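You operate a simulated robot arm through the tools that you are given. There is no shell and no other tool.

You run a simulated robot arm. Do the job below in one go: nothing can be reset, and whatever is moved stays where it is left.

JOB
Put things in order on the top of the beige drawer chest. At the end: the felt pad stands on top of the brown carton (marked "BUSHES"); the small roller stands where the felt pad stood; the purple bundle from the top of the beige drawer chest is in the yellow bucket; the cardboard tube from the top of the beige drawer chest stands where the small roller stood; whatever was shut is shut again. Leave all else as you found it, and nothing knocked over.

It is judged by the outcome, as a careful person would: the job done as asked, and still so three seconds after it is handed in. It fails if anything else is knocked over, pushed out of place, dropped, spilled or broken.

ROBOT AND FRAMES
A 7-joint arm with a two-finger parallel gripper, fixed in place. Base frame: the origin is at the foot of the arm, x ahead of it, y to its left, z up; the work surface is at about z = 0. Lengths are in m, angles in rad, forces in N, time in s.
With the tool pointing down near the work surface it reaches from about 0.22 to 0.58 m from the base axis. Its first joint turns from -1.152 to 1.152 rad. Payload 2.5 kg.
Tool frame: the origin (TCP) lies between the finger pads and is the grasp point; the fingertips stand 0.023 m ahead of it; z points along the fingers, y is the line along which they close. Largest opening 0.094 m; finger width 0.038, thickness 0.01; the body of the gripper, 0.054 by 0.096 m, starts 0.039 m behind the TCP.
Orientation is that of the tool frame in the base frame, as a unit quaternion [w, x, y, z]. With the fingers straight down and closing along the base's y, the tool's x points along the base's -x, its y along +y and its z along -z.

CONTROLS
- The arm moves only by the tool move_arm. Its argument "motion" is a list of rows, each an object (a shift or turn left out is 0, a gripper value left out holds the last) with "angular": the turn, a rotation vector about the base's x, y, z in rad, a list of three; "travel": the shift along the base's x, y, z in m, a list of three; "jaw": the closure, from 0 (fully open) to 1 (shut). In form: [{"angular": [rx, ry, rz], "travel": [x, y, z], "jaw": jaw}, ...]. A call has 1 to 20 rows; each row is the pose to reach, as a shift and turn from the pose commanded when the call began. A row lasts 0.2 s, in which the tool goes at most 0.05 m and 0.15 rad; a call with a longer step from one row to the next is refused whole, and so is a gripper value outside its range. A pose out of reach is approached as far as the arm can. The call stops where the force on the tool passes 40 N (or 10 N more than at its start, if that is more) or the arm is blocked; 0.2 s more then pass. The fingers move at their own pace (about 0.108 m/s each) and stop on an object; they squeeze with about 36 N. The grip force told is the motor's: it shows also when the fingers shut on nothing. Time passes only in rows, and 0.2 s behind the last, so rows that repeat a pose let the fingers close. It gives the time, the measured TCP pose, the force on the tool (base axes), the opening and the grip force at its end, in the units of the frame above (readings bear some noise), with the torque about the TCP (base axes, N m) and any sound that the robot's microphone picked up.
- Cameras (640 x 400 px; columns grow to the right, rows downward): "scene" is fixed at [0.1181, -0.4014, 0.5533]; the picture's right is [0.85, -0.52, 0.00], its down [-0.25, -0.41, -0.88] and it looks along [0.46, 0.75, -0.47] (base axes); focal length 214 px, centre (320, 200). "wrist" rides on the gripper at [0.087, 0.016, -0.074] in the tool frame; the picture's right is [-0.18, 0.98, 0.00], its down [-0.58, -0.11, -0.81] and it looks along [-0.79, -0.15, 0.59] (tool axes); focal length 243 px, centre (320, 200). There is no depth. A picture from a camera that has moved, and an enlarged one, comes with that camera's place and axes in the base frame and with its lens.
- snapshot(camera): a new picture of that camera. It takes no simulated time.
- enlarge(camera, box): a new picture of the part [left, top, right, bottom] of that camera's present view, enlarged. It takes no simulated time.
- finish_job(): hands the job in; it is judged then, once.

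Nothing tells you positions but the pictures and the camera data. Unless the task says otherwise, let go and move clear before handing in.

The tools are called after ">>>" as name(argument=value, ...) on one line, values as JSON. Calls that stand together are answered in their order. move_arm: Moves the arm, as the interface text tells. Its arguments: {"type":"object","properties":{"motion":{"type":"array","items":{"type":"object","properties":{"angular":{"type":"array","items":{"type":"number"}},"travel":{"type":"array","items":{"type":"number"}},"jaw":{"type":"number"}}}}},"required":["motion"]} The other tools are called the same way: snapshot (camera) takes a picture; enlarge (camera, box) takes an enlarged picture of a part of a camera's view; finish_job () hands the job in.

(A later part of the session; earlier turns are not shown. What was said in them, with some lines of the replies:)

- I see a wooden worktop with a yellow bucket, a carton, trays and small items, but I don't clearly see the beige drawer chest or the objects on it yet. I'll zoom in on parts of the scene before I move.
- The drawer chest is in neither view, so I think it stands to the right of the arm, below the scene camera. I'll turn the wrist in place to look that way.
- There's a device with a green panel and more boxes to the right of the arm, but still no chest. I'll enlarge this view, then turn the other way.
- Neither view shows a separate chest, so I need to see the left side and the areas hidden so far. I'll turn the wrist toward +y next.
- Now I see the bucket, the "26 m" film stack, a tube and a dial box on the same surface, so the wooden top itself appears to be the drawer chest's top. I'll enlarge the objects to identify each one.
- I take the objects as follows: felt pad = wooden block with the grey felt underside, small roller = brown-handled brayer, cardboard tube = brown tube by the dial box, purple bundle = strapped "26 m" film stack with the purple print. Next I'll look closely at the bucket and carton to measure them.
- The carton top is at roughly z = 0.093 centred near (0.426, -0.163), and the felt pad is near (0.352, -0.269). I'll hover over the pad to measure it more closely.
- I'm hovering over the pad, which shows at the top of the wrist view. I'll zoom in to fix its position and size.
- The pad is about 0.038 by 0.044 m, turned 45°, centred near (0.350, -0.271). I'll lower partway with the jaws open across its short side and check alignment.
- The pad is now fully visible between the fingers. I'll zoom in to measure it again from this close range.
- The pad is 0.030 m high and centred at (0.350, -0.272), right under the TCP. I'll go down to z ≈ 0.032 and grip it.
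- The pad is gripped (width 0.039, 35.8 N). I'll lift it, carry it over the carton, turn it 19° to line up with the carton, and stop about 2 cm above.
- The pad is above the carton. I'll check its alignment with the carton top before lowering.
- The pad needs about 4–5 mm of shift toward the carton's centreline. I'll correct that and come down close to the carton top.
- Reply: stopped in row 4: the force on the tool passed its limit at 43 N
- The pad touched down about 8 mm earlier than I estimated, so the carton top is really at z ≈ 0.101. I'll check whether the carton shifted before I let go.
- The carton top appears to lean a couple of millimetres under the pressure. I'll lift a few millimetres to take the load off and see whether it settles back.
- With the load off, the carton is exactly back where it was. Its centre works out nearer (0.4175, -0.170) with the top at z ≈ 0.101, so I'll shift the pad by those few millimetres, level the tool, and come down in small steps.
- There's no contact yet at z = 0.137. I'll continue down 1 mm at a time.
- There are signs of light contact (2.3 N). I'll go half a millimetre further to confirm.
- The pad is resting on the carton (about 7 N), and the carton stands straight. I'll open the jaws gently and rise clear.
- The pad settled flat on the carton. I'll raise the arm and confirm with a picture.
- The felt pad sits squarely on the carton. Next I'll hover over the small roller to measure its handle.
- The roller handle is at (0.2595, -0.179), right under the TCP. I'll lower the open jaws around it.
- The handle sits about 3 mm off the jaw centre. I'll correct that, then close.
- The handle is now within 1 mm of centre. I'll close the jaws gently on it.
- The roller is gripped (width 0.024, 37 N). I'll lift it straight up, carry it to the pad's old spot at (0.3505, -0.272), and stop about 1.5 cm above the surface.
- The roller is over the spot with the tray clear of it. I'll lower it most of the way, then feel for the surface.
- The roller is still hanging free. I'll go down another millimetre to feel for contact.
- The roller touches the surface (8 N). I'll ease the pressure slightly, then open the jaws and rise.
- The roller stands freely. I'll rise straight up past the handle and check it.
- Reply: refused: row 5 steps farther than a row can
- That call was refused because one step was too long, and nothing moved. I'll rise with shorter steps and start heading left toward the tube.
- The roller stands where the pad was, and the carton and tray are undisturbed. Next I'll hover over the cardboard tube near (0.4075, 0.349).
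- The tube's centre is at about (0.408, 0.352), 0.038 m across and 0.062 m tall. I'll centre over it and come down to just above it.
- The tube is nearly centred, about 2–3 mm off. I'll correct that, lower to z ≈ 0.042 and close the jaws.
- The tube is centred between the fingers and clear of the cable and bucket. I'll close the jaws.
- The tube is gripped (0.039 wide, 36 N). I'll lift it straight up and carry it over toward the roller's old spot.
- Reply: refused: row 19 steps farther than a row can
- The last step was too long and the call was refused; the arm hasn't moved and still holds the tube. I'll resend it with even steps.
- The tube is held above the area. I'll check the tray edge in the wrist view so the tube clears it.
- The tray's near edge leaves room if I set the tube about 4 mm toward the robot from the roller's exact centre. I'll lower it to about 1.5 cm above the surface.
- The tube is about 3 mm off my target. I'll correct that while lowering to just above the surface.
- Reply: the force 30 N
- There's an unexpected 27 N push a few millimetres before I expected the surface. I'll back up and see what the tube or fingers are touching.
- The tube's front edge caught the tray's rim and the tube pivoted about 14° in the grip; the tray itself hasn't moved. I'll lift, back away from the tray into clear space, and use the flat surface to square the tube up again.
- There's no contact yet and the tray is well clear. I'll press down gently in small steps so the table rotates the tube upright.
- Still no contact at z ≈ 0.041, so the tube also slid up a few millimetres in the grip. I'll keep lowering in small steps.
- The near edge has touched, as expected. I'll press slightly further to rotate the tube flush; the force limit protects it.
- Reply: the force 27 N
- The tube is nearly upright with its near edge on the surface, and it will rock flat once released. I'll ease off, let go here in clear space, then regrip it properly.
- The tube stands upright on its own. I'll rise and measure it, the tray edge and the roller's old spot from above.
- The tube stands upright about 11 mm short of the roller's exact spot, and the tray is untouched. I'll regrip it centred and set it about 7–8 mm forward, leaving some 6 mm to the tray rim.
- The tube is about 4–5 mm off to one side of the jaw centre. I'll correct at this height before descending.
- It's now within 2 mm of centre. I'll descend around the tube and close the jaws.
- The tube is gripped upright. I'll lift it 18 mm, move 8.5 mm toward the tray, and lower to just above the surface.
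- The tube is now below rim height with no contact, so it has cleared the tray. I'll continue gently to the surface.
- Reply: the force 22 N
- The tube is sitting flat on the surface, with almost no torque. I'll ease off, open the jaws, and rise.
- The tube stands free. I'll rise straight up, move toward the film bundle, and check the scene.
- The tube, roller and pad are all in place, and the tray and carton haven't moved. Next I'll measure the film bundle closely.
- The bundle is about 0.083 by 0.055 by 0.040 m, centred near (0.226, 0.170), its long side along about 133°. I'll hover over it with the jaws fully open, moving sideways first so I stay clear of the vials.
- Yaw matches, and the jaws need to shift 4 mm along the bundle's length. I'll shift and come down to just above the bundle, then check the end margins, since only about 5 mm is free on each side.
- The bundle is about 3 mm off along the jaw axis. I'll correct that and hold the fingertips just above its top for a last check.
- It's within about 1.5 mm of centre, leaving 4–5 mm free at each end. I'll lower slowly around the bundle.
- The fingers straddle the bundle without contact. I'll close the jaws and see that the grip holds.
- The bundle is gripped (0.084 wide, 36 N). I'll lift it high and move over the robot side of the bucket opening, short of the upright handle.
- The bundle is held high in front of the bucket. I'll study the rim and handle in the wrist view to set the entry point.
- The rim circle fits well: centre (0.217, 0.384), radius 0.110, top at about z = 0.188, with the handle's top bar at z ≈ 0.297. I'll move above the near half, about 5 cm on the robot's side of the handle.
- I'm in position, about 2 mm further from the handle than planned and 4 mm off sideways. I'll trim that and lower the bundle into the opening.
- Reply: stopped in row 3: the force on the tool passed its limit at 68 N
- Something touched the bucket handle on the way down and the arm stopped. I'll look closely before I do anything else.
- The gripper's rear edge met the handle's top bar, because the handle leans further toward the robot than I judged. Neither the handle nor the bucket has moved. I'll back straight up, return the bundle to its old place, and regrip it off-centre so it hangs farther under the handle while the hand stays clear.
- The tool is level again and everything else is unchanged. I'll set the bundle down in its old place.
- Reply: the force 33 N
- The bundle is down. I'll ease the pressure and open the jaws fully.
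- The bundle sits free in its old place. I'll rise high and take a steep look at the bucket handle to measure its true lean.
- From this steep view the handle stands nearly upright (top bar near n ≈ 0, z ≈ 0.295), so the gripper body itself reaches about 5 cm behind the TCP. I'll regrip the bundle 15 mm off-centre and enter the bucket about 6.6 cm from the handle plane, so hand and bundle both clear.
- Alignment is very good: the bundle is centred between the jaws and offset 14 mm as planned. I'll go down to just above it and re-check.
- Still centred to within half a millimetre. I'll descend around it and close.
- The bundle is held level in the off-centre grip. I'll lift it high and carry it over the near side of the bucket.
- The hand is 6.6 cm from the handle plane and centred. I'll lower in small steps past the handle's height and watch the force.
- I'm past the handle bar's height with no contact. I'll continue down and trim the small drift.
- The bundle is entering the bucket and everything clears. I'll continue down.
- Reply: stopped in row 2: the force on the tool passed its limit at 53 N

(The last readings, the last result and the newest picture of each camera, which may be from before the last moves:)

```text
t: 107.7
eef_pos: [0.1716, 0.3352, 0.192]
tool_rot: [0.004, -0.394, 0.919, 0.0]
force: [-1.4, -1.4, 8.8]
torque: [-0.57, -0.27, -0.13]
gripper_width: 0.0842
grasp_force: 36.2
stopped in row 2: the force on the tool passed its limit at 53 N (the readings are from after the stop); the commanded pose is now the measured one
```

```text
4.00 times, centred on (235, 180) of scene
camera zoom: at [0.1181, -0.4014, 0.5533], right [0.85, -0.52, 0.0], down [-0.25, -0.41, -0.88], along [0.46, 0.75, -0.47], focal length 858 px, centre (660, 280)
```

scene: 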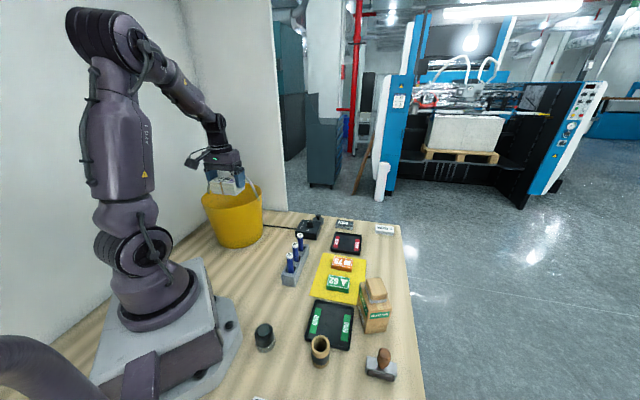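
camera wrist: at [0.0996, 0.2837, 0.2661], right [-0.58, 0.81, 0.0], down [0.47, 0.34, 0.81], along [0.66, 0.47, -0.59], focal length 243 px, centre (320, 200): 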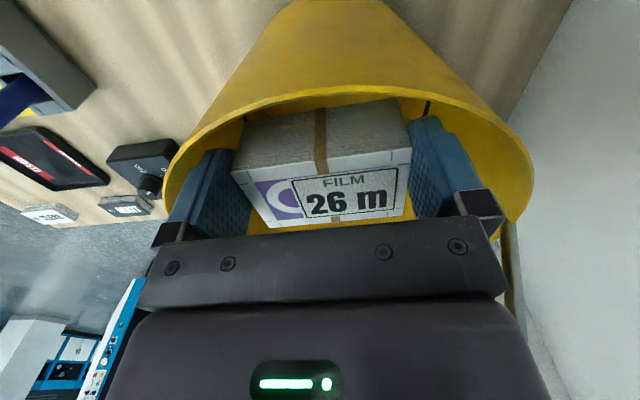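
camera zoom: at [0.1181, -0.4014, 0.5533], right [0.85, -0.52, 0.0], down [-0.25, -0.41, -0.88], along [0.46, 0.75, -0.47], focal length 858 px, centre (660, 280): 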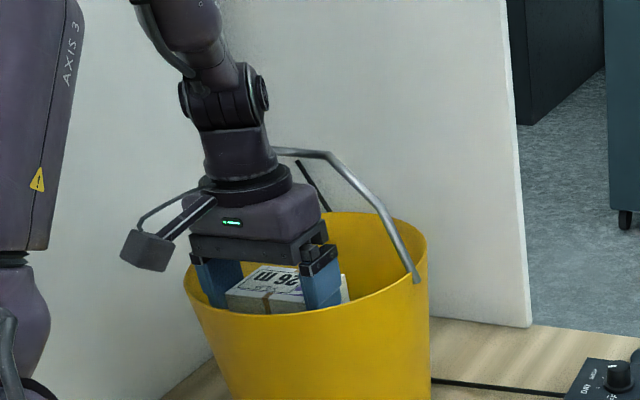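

A finger knuckle touched the bucket's near rim, so I'm slightly too far from the handle at this depth. I'll back up 8 mm, check the bucket, then shift about 7 mm toward the handle.

>>> move_arm(motion=[{"travel": [0, 0, 0.004], "angular": [-0.0032, 0.0074, 0], "jaw": 1}, {"travel": [0, 0, 0.008], "angular": [-0.0032, 0.0074, 0], "jaw": 1}, {"travel": [0, 0, 0.008], "angular": [-0.0032, 0.0074, 0], "jaw": 1}])

>>> enlarge(camera="scene", box=[190, 155, 290, 255])

>>> enlarge(camera="wrist", box=[140, 60, 560, 260])

```text
t: 108.5
eef_pos: [0.1725, 0.3343, 0.1986]
tool_rot: [-0.001, -0.393, 0.919, 0.0]
force: [1.3, 0.1, -1.8]
torque: [-0.01, 0.01, -0.01]
gripper_width: 0.0846
grasp_force: 36.7
```

```text
4.00 times, centred on (240, 205) of scene
camera zoom: at [0.1181, -0.4014, 0.5533], right [0.85, -0.52, 0.0], down [-0.25, -0.41, -0.88], along [0.46, 0.75, -0.47], focal length 858 px, centre (640, 180)
```

zoom: 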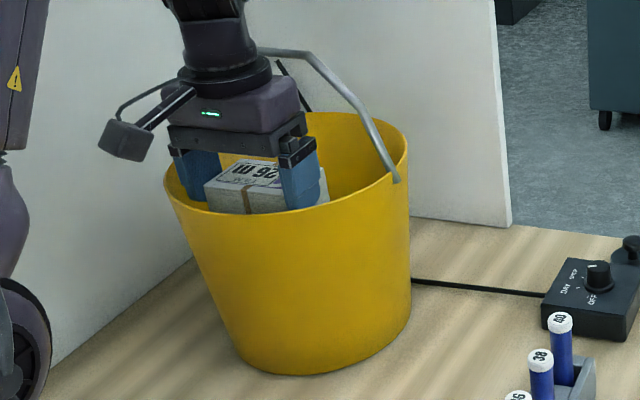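

```text
1.52 times, centred on (350, 160) of wrist
camera zoom: at [0.1006, 0.2843, 0.2739], right [-0.58, 0.81, 0.0], down [0.48, 0.35, 0.81], along [0.65, 0.47, -0.59], focal length 370 px, centre (274, 261)
```

zoom: 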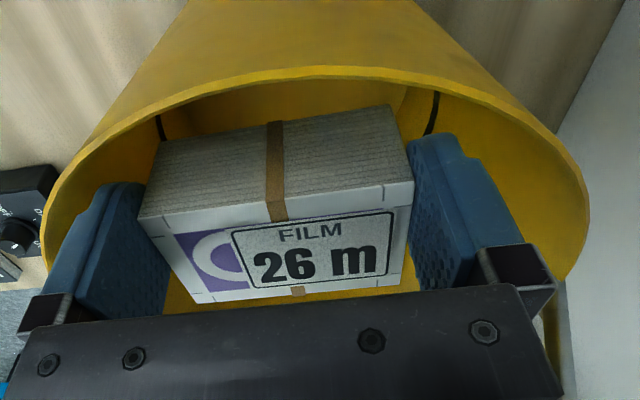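

The bucket is exactly where it was. I'll move 5 mm toward the handle in small steps and re-centre sideways, watching the force.

>>> move_arm(motion=[{"travel": [0.0006, 0.0022, 0], "jaw": 1}, {"travel": [0.0014, 0.0038, 0], "jaw": 1}, {"travel": [0.0023, 0.0047, 0], "jaw": 1}, {"travel": [0.0023, 0.0047, 0], "jaw": 1}])

>>> snapshot(camera="wrist")

```text
t: 109.5
eef_pos: [0.1751, 0.3404, 0.1972]
tool_rot: [0.0, -0.394, 0.919, 0.0]
force: [-0.8, 0.5, -1.7]
torque: [0.02, 0.0, -0.01]
gripper_width: 0.0845
grasp_force: 35.4
```

```text
taken
camera wrist: at [0.1036, 0.289, 0.2738], right [-0.58, 0.81, 0.0], down [0.48, 0.35, 0.81], along [0.65, 0.47, -0.59], focal length 243 px, centre (320, 200)
```

wrist: 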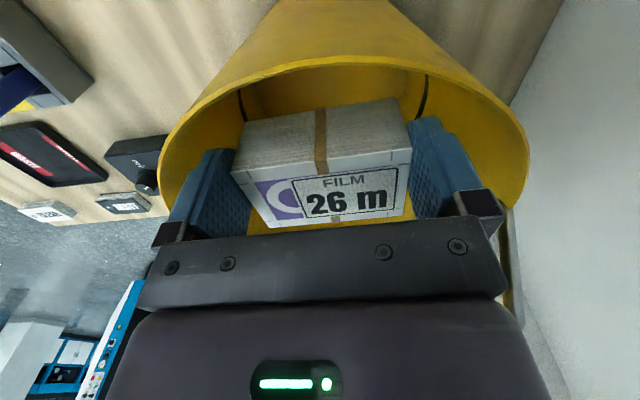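

There's no contact at 6 cm from the handle. The +d finger is still closer to the rim, so I'll shift 4 mm the other way and lower gently.

>>> move_arm(motion=[{"travel": [-0.0015, 0.0014, 0], "jaw": 1}, {"travel": [-0.0029, 0.0027, 0], "jaw": 1}, {"travel": [-0.0029, 0.0027, -0.003], "jaw": 1}, {"travel": [-0.0029, 0.0027, -0.006], "jaw": 1}, {"travel": [-0.0029, 0.0027, -0.006], "jaw": 1}])

>>> enlarge(camera="wrist", box=[140, 60, 560, 260])

```text
t: 110.7
eef_pos: [0.1707, 0.343, 0.1917]
tool_rot: [0.0, -0.394, 0.919, 0.0]
force: [0.5, -0.3, -1.2]
torque: [-0.02, 0.01, 0.02]
gripper_width: 0.0844
grasp_force: 35.7
```

```text
1.52 times, centred on (350, 160) of wrist
camera zoom: at [0.1001, 0.2914, 0.2678], right [-0.58, 0.81, 0.0], down [0.48, 0.35, 0.81], along [0.65, 0.47, -0.59], focal length 370 px, centre (274, 261)
```

zoom: 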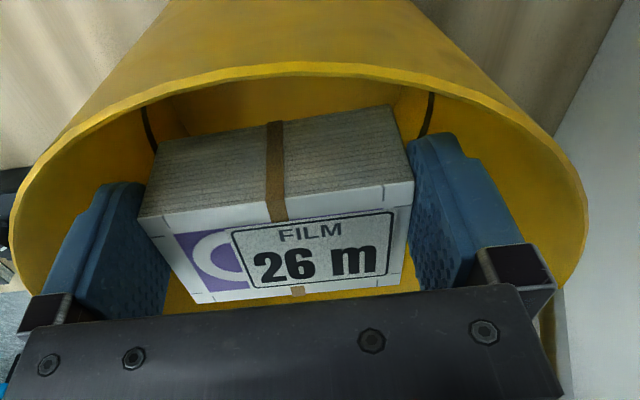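

Now both fingers sit evenly inside the rim, and there's no contact. I'll continue down in small steps.

>>> move_arm(motion=[{"travel": [0, 0, -0.004], "jaw": 1}, {"travel": [0, 0, -0.008], "jaw": 1}, {"travel": [0, 0, -0.012], "jaw": 1}, {"travel": [0, 0, -0.012], "jaw": 1}])

>>> snapshot(camera="wrist")

```text
t: 111.7
eef_pos: [0.1725, 0.3429, 0.1816]
tool_rot: [-0.001, -0.394, 0.919, 0.0]
force: [0.1, 0.2, -1.3]
torque: [0.0, 0.0, -0.01]
gripper_width: 0.0842
grasp_force: 36.5
```

```text
taken
camera wrist: at [0.0999, 0.2908, 0.257], right [-0.58, 0.81, 0.0], down [0.48, 0.35, 0.81], along [0.65, 0.47, -0.59], focal length 243 px, centre (320, 200)
```

wrist: 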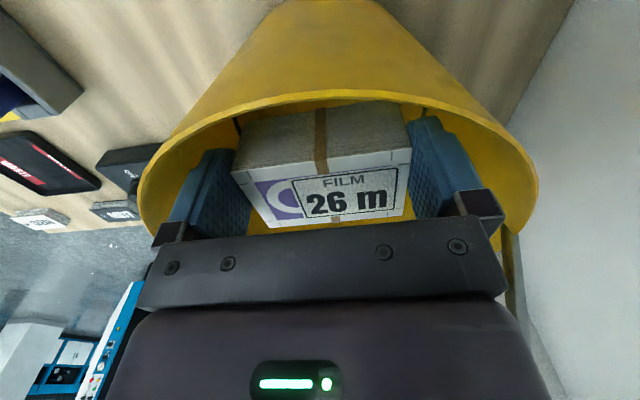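

>>> move_arm(motion=[{"travel": [0, 0, -0.004], "jaw": 1}, {"travel": [0, 0, -0.008], "jaw": 1}, {"travel": [0, 0, -0.012], "jaw": 1}, {"travel": [0, 0, -0.012], "jaw": 1}])

>>> snapshot(camera="wrist")

>>> enlarge(camera="scene", box=[190, 155, 290, 255])

```text
t: 112.7
eef_pos: [0.1703, 0.3418, 0.1699]
tool_rot: [0.0, -0.394, 0.919, 0.0]
force: [0.6, 1.1, -1.6]
torque: [-0.04, -0.03, -0.01]
gripper_width: 0.0845
grasp_force: 35.9
```

```text
taken
camera wrist: at [0.0996, 0.2906, 0.245], right [-0.58, 0.81, 0.0], down [0.48, 0.35, 0.81], along [0.65, 0.47, -0.59], focal length 243 px, centre (320, 200)
```

wrist: 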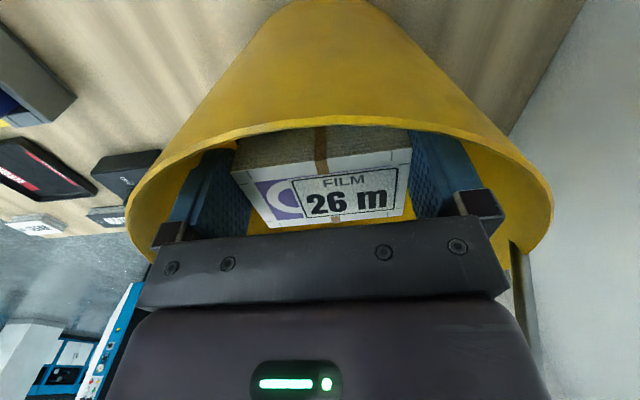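

```text
4.00 times, centred on (240, 205) of scene
camera zoom: at [0.1181, -0.4014, 0.5533], right [0.85, -0.52, 0.0], down [-0.25, -0.41, -0.88], along [0.46, 0.75, -0.47], focal length 858 px, centre (640, 180)
```

zoom: 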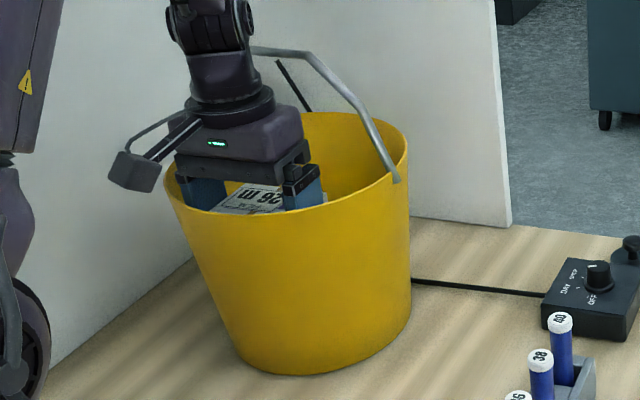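

The bundle's underside is now about 12 cm above the table, inside the bucket. I'll go a little lower.

>>> move_arm(motion=[{"travel": [0, 0, -0.003], "jaw": 1}, {"travel": [0, 0, -0.006], "jaw": 1}, {"travel": [0, 0, -0.006], "jaw": 1}])

```text
t: 113.5
eef_pos: [0.1714, 0.3425, 0.1625]
tool_rot: [-0.001, -0.394, 0.919, -0.001]
force: [1.1, -0.9, -1.4]
torque: [-0.02, 0.01, -0.03]
gripper_width: 0.0845
grasp_force: 35.7
```

I'm low enough without risking the rim. I'll open the jaws just a few millimetres so the bundle drops onto the bucket floor.

>>> move_arm(motion=[{"jaw": 0.08}, {"jaw": 0.07}, {"jaw": 0.06}, {"jaw": 0.06}, {"jaw": 0.06}, {"jaw": 0.06}])

>>> snapshot(camera="wrist")

>>> enlarge(camera="scene", box=[190, 155, 290, 255])

```text
t: 114.9
eef_pos: [0.1717, 0.3416, 0.1628]
tool_rot: [0.0, -0.394, 0.919, 0.0]
force: [1.2, 0.6, 0.4]
torque: [0.04, 0.03, -0.02]
gripper_width: 0.0878
grasp_force: 0.0
```

```text
taken
camera wrist: at [0.1001, 0.291, 0.2386], right [-0.58, 0.81, 0.0], down [0.48, 0.35, 0.81], along [0.65, 0.47, -0.59], focal length 243 px, centre (320, 200)
```

wrist: 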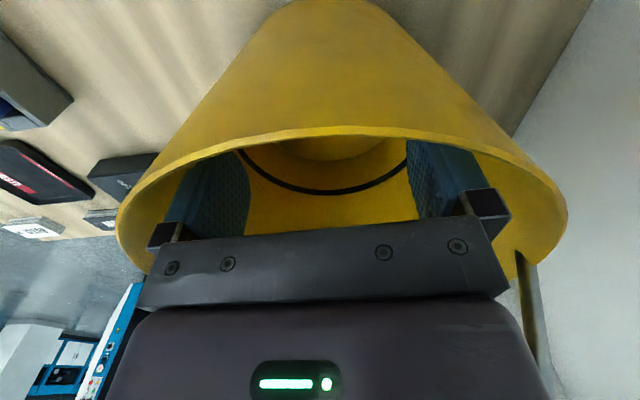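

```text
4.00 times, centred on (240, 205) of scene
camera zoom: at [0.1181, -0.4014, 0.5533], right [0.85, -0.52, 0.0], down [-0.25, -0.41, -0.88], along [0.46, 0.75, -0.47], focal length 858 px, centre (640, 180)
```

zoom: 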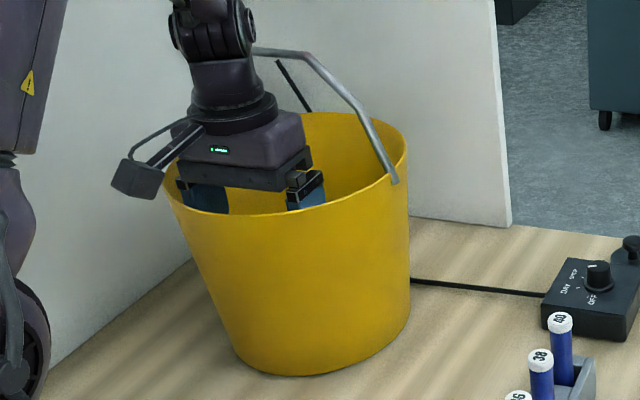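

The bundle has dropped into the bucket, which hasn't moved. I'll withdraw straight up, then ease away from the handle once the fingers clear the rim.

>>> move_arm(motion=[{"travel": [0, 0, 0.008], "jaw": 0.06}, {"travel": [0, 0, 0.02], "jaw": 0.06}, {"travel": [0, 0, 0.035], "jaw": 0.06}, {"travel": [0, 0, 0.05], "jaw": 0.06}, {"travel": [0, 0, 0.06], "jaw": 0.06}, {"travel": [-0.004, -0.0045, 0.07], "jaw": 0.06}, {"travel": [-0.006, -0.0065, 0.08], "jaw": 0.06}, {"travel": [-0.006, -0.0065, 0.1], "jaw": 0.06}, {"travel": [-0.006, -0.0065, 0.125], "jaw": 0.06}, {"travel": [-0.006, -0.0065, 0.155], "jaw": 0.06}, {"travel": [-0.006, -0.0065, 0.19], "jaw": 0.06}, {"travel": [-0.006, -0.0065, 0.23], "jaw": 0.06}])

>>> snapshot(camera="wrist")

>>> enlarge(camera="wrist", box=[180, 0, 480, 200])

>>> snapshot(camera="scene")

```text
t: 117.5
eef_pos: [0.1661, 0.3375, 0.3942]
tool_rot: [-0.001, -0.394, 0.919, 0.0]
force: [-0.1, 0.3, 0.5]
torque: [0.03, -0.02, -0.01]
gripper_width: 0.0886
grasp_force: 0.1
```

```text
taken
camera wrist: at [0.094, 0.2855, 0.4685], right [-0.59, 0.81, 0.0], down [0.48, 0.35, 0.81], along [0.65, 0.47, -0.59], focal length 243 px, centre (320, 200)
```

wrist: 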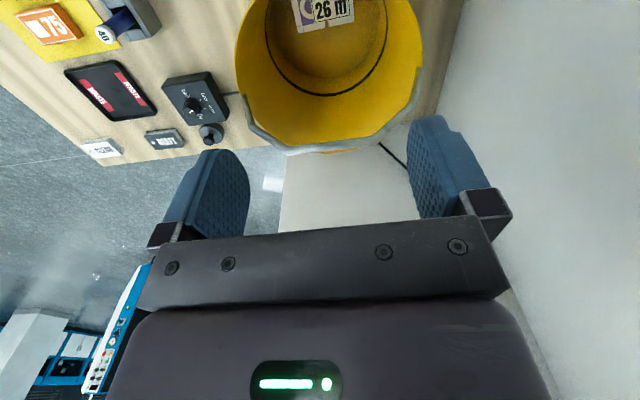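

```text
2.00 times, centred on (330, 100) of wrist
camera zoom: at [0.094, 0.2855, 0.4685], right [-0.59, 0.81, 0.0], down [0.48, 0.35, 0.81], along [0.65, 0.47, -0.59], focal length 485 px, centre (300, 400)
```

zoom: 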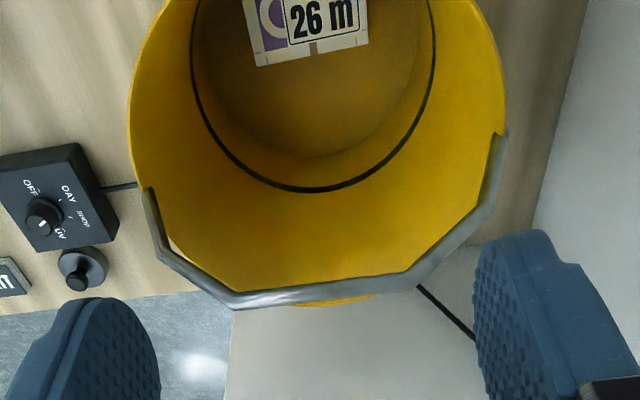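

```text
taken
```

scene: 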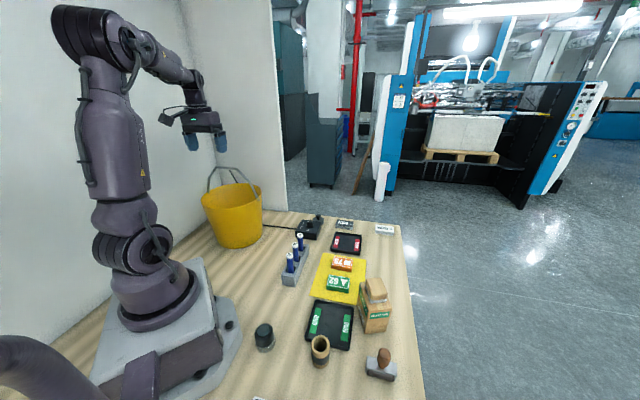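

The bundle lies flat on the bucket floor and the rest of the bench looks as before. I'll return to a clear pose like the start and check the right-hand side for anything disturbed.

>>> move_arm(motion=[{"travel": [0.0, 0.0, 0.02], "jaw": 0.06}, {"travel": [0.015, -0.037, 0.04], "angular": [0, 0, -0.08], "jaw": 0.05}, {"travel": [0.03, -0.074, 0.06], "angular": [0, 0, -0.18], "jaw": 0.04}, {"travel": [0.045, -0.111, 0.08], "angular": [0, 0, -0.28], "jaw": 0.02}, {"travel": [0.06, -0.15, 0.095], "angular": [0, 0, -0.4], "jaw": 0}, {"travel": [0.075, -0.19, 0.105], "angular": [0, 0, -0.52], "jaw": 0}, {"travel": [0.09, -0.23, 0.11], "angular": [0, 0, -0.64], "jaw": 0}, {"travel": [0.105, -0.27, 0.11], "angular": [0, 0, -0.78], "jaw": 0}, {"travel": [0.125, -0.31, 0.11], "angular": [0, 0, -0.92], "jaw": 0}, {"travel": [0.145, -0.35, 0.11], "angular": [0, 0, -1.06], "jaw": 0}, {"travel": [0.16, -0.385, 0.11], "angular": [0, 0, -1.2], "jaw": 0}, {"travel": [0.165, -0.41, 0.11], "angular": [0, 0, -1.34], "jaw": 0}, {"travel": [0.165, -0.4135, 0.11], "angular": [0, 0, -1.48], "jaw": 0}, {"travel": [0.165, -0.4135, 0.11], "angular": [0, 0, -1.62], "jaw": 0}, {"travel": [0.165, -0.4135, 0.11], "angular": [0, 0, -1.76], "jaw": 0}, {"travel": [0.165, -0.4135, 0.11], "angular": [0, 0, -1.9], "jaw": 0}, {"travel": [0.165, -0.4135, 0.11], "angular": [0, 0, -2.04], "jaw": 0}, {"travel": [0.165, -0.4135, 0.11], "angular": [0, 0, -2.18], "jaw": 0}, {"travel": [0.165, -0.4135, 0.11], "angular": [0, 0, -2.32], "jaw": 0}])

>>> snapshot(camera="wrist")

>>> enlarge(camera="wrist", box=[120, 0, 440, 200])

>>> snapshot(camera="scene")

>>> enlarge(camera="scene", box=[200, 200, 420, 400])

```text
t: 121.5
eef_pos: [0.3307, -0.0762, 0.5029]
tool_rot: [-0.001, 0.686, 0.727, 0.001]
force: [-0.6, 0.3, 0.6]
torque: [-0.01, -0.01, 0.02]
gripper_width: 0.0941
grasp_force: 0.0
```

```text
taken
camera wrist: at [0.3412, 0.01, 0.5785], right [0.99, -0.13, 0.0], down [-0.07, -0.59, 0.81], along [-0.1, -0.8, -0.59], focal length 243 px, centre (320, 200)
```

wrist: 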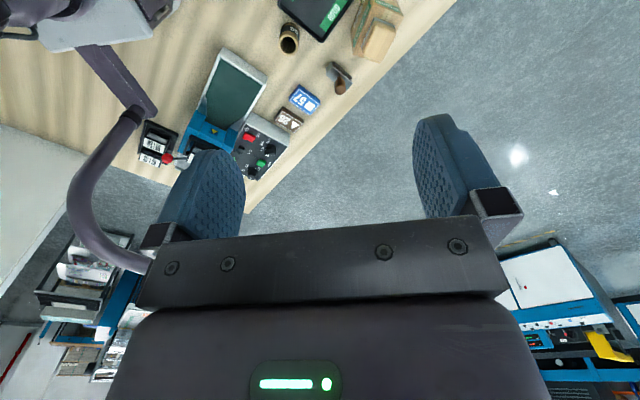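

```text
2.00 times, centred on (280, 100) of wrist
camera zoom: at [0.3412, 0.01, 0.5785], right [0.99, -0.13, 0.0], down [-0.07, -0.59, 0.81], along [-0.1, -0.8, -0.59], focal length 485 px, centre (400, 400)
```

zoom: 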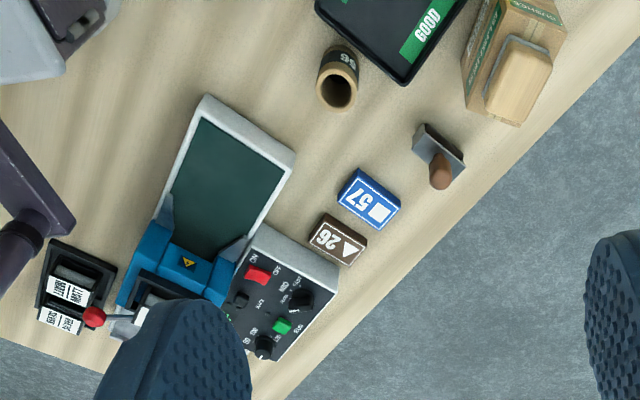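

```text
taken
```

scene: 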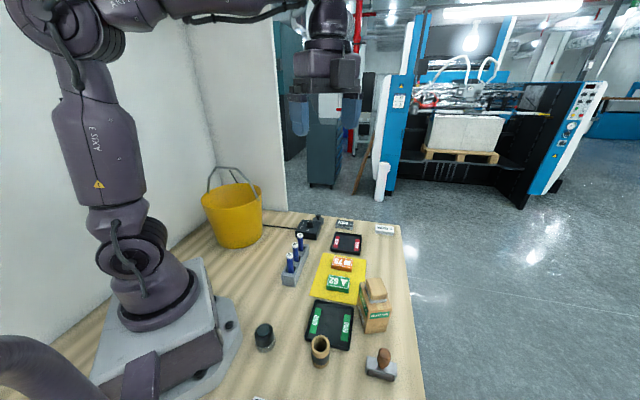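

```text
2.00 times, centred on (310, 300) of scene
camera zoom: at [0.1181, -0.4014, 0.5533], right [0.85, -0.52, 0.0], down [-0.25, -0.41, -0.88], along [0.46, 0.75, -0.47], focal length 429 px, centre (340, 0)
```

zoom: 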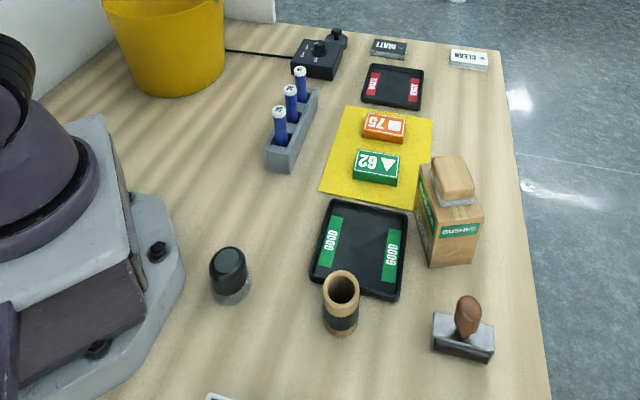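

Everything is where it should be: the pad on the carton, the roller in the pad's old spot, the tube in the roller's old spot (about 6 mm off centre to clear the tray), and the bundle in the bucket. Nothing else has moved, nothing was opened, and the arm is clear, so I'm handing the job in.

>>> finish_job()

```text
The job is handed in.
```

The job is done and handed in. My last pictures show everything standing as you asked, and nothing else had moved.

- **Felt pad:** it sits flat on top of the "BUSHES" carton.
- **Small roller:** it stands upright where the felt pad was.
- **Cardboard tube:** it stands upright about 6 mm from the roller's exact centre. I set it off that much so it clears the rim of the "GOOD" tray.
- **Purple bundle:** it lies flat on the floor of the yellow bucket. I let it drop about 11 cm inside the bucket, because the handle and rim kept the gripper from going lower.

I took the wooden worktop to be the top of the drawer chest, since I could see no other chest, and the strapped "26 m" film stack with the purple print to be the purple bundle. Nothing was opened, so there was nothing to shut.

There were four unplanned touches along the way:
- **Carton:** it tilted slightly when the pad first pressed on it, then settled back.
- **Tray:** the tube caught the rim of the "GOOD" tray on the first try, so I set the tube down and regripped it.
- **Bucket:** the gripper touched the handle once and the rim once.

All of these were back in their original places in the pictures afterwards.
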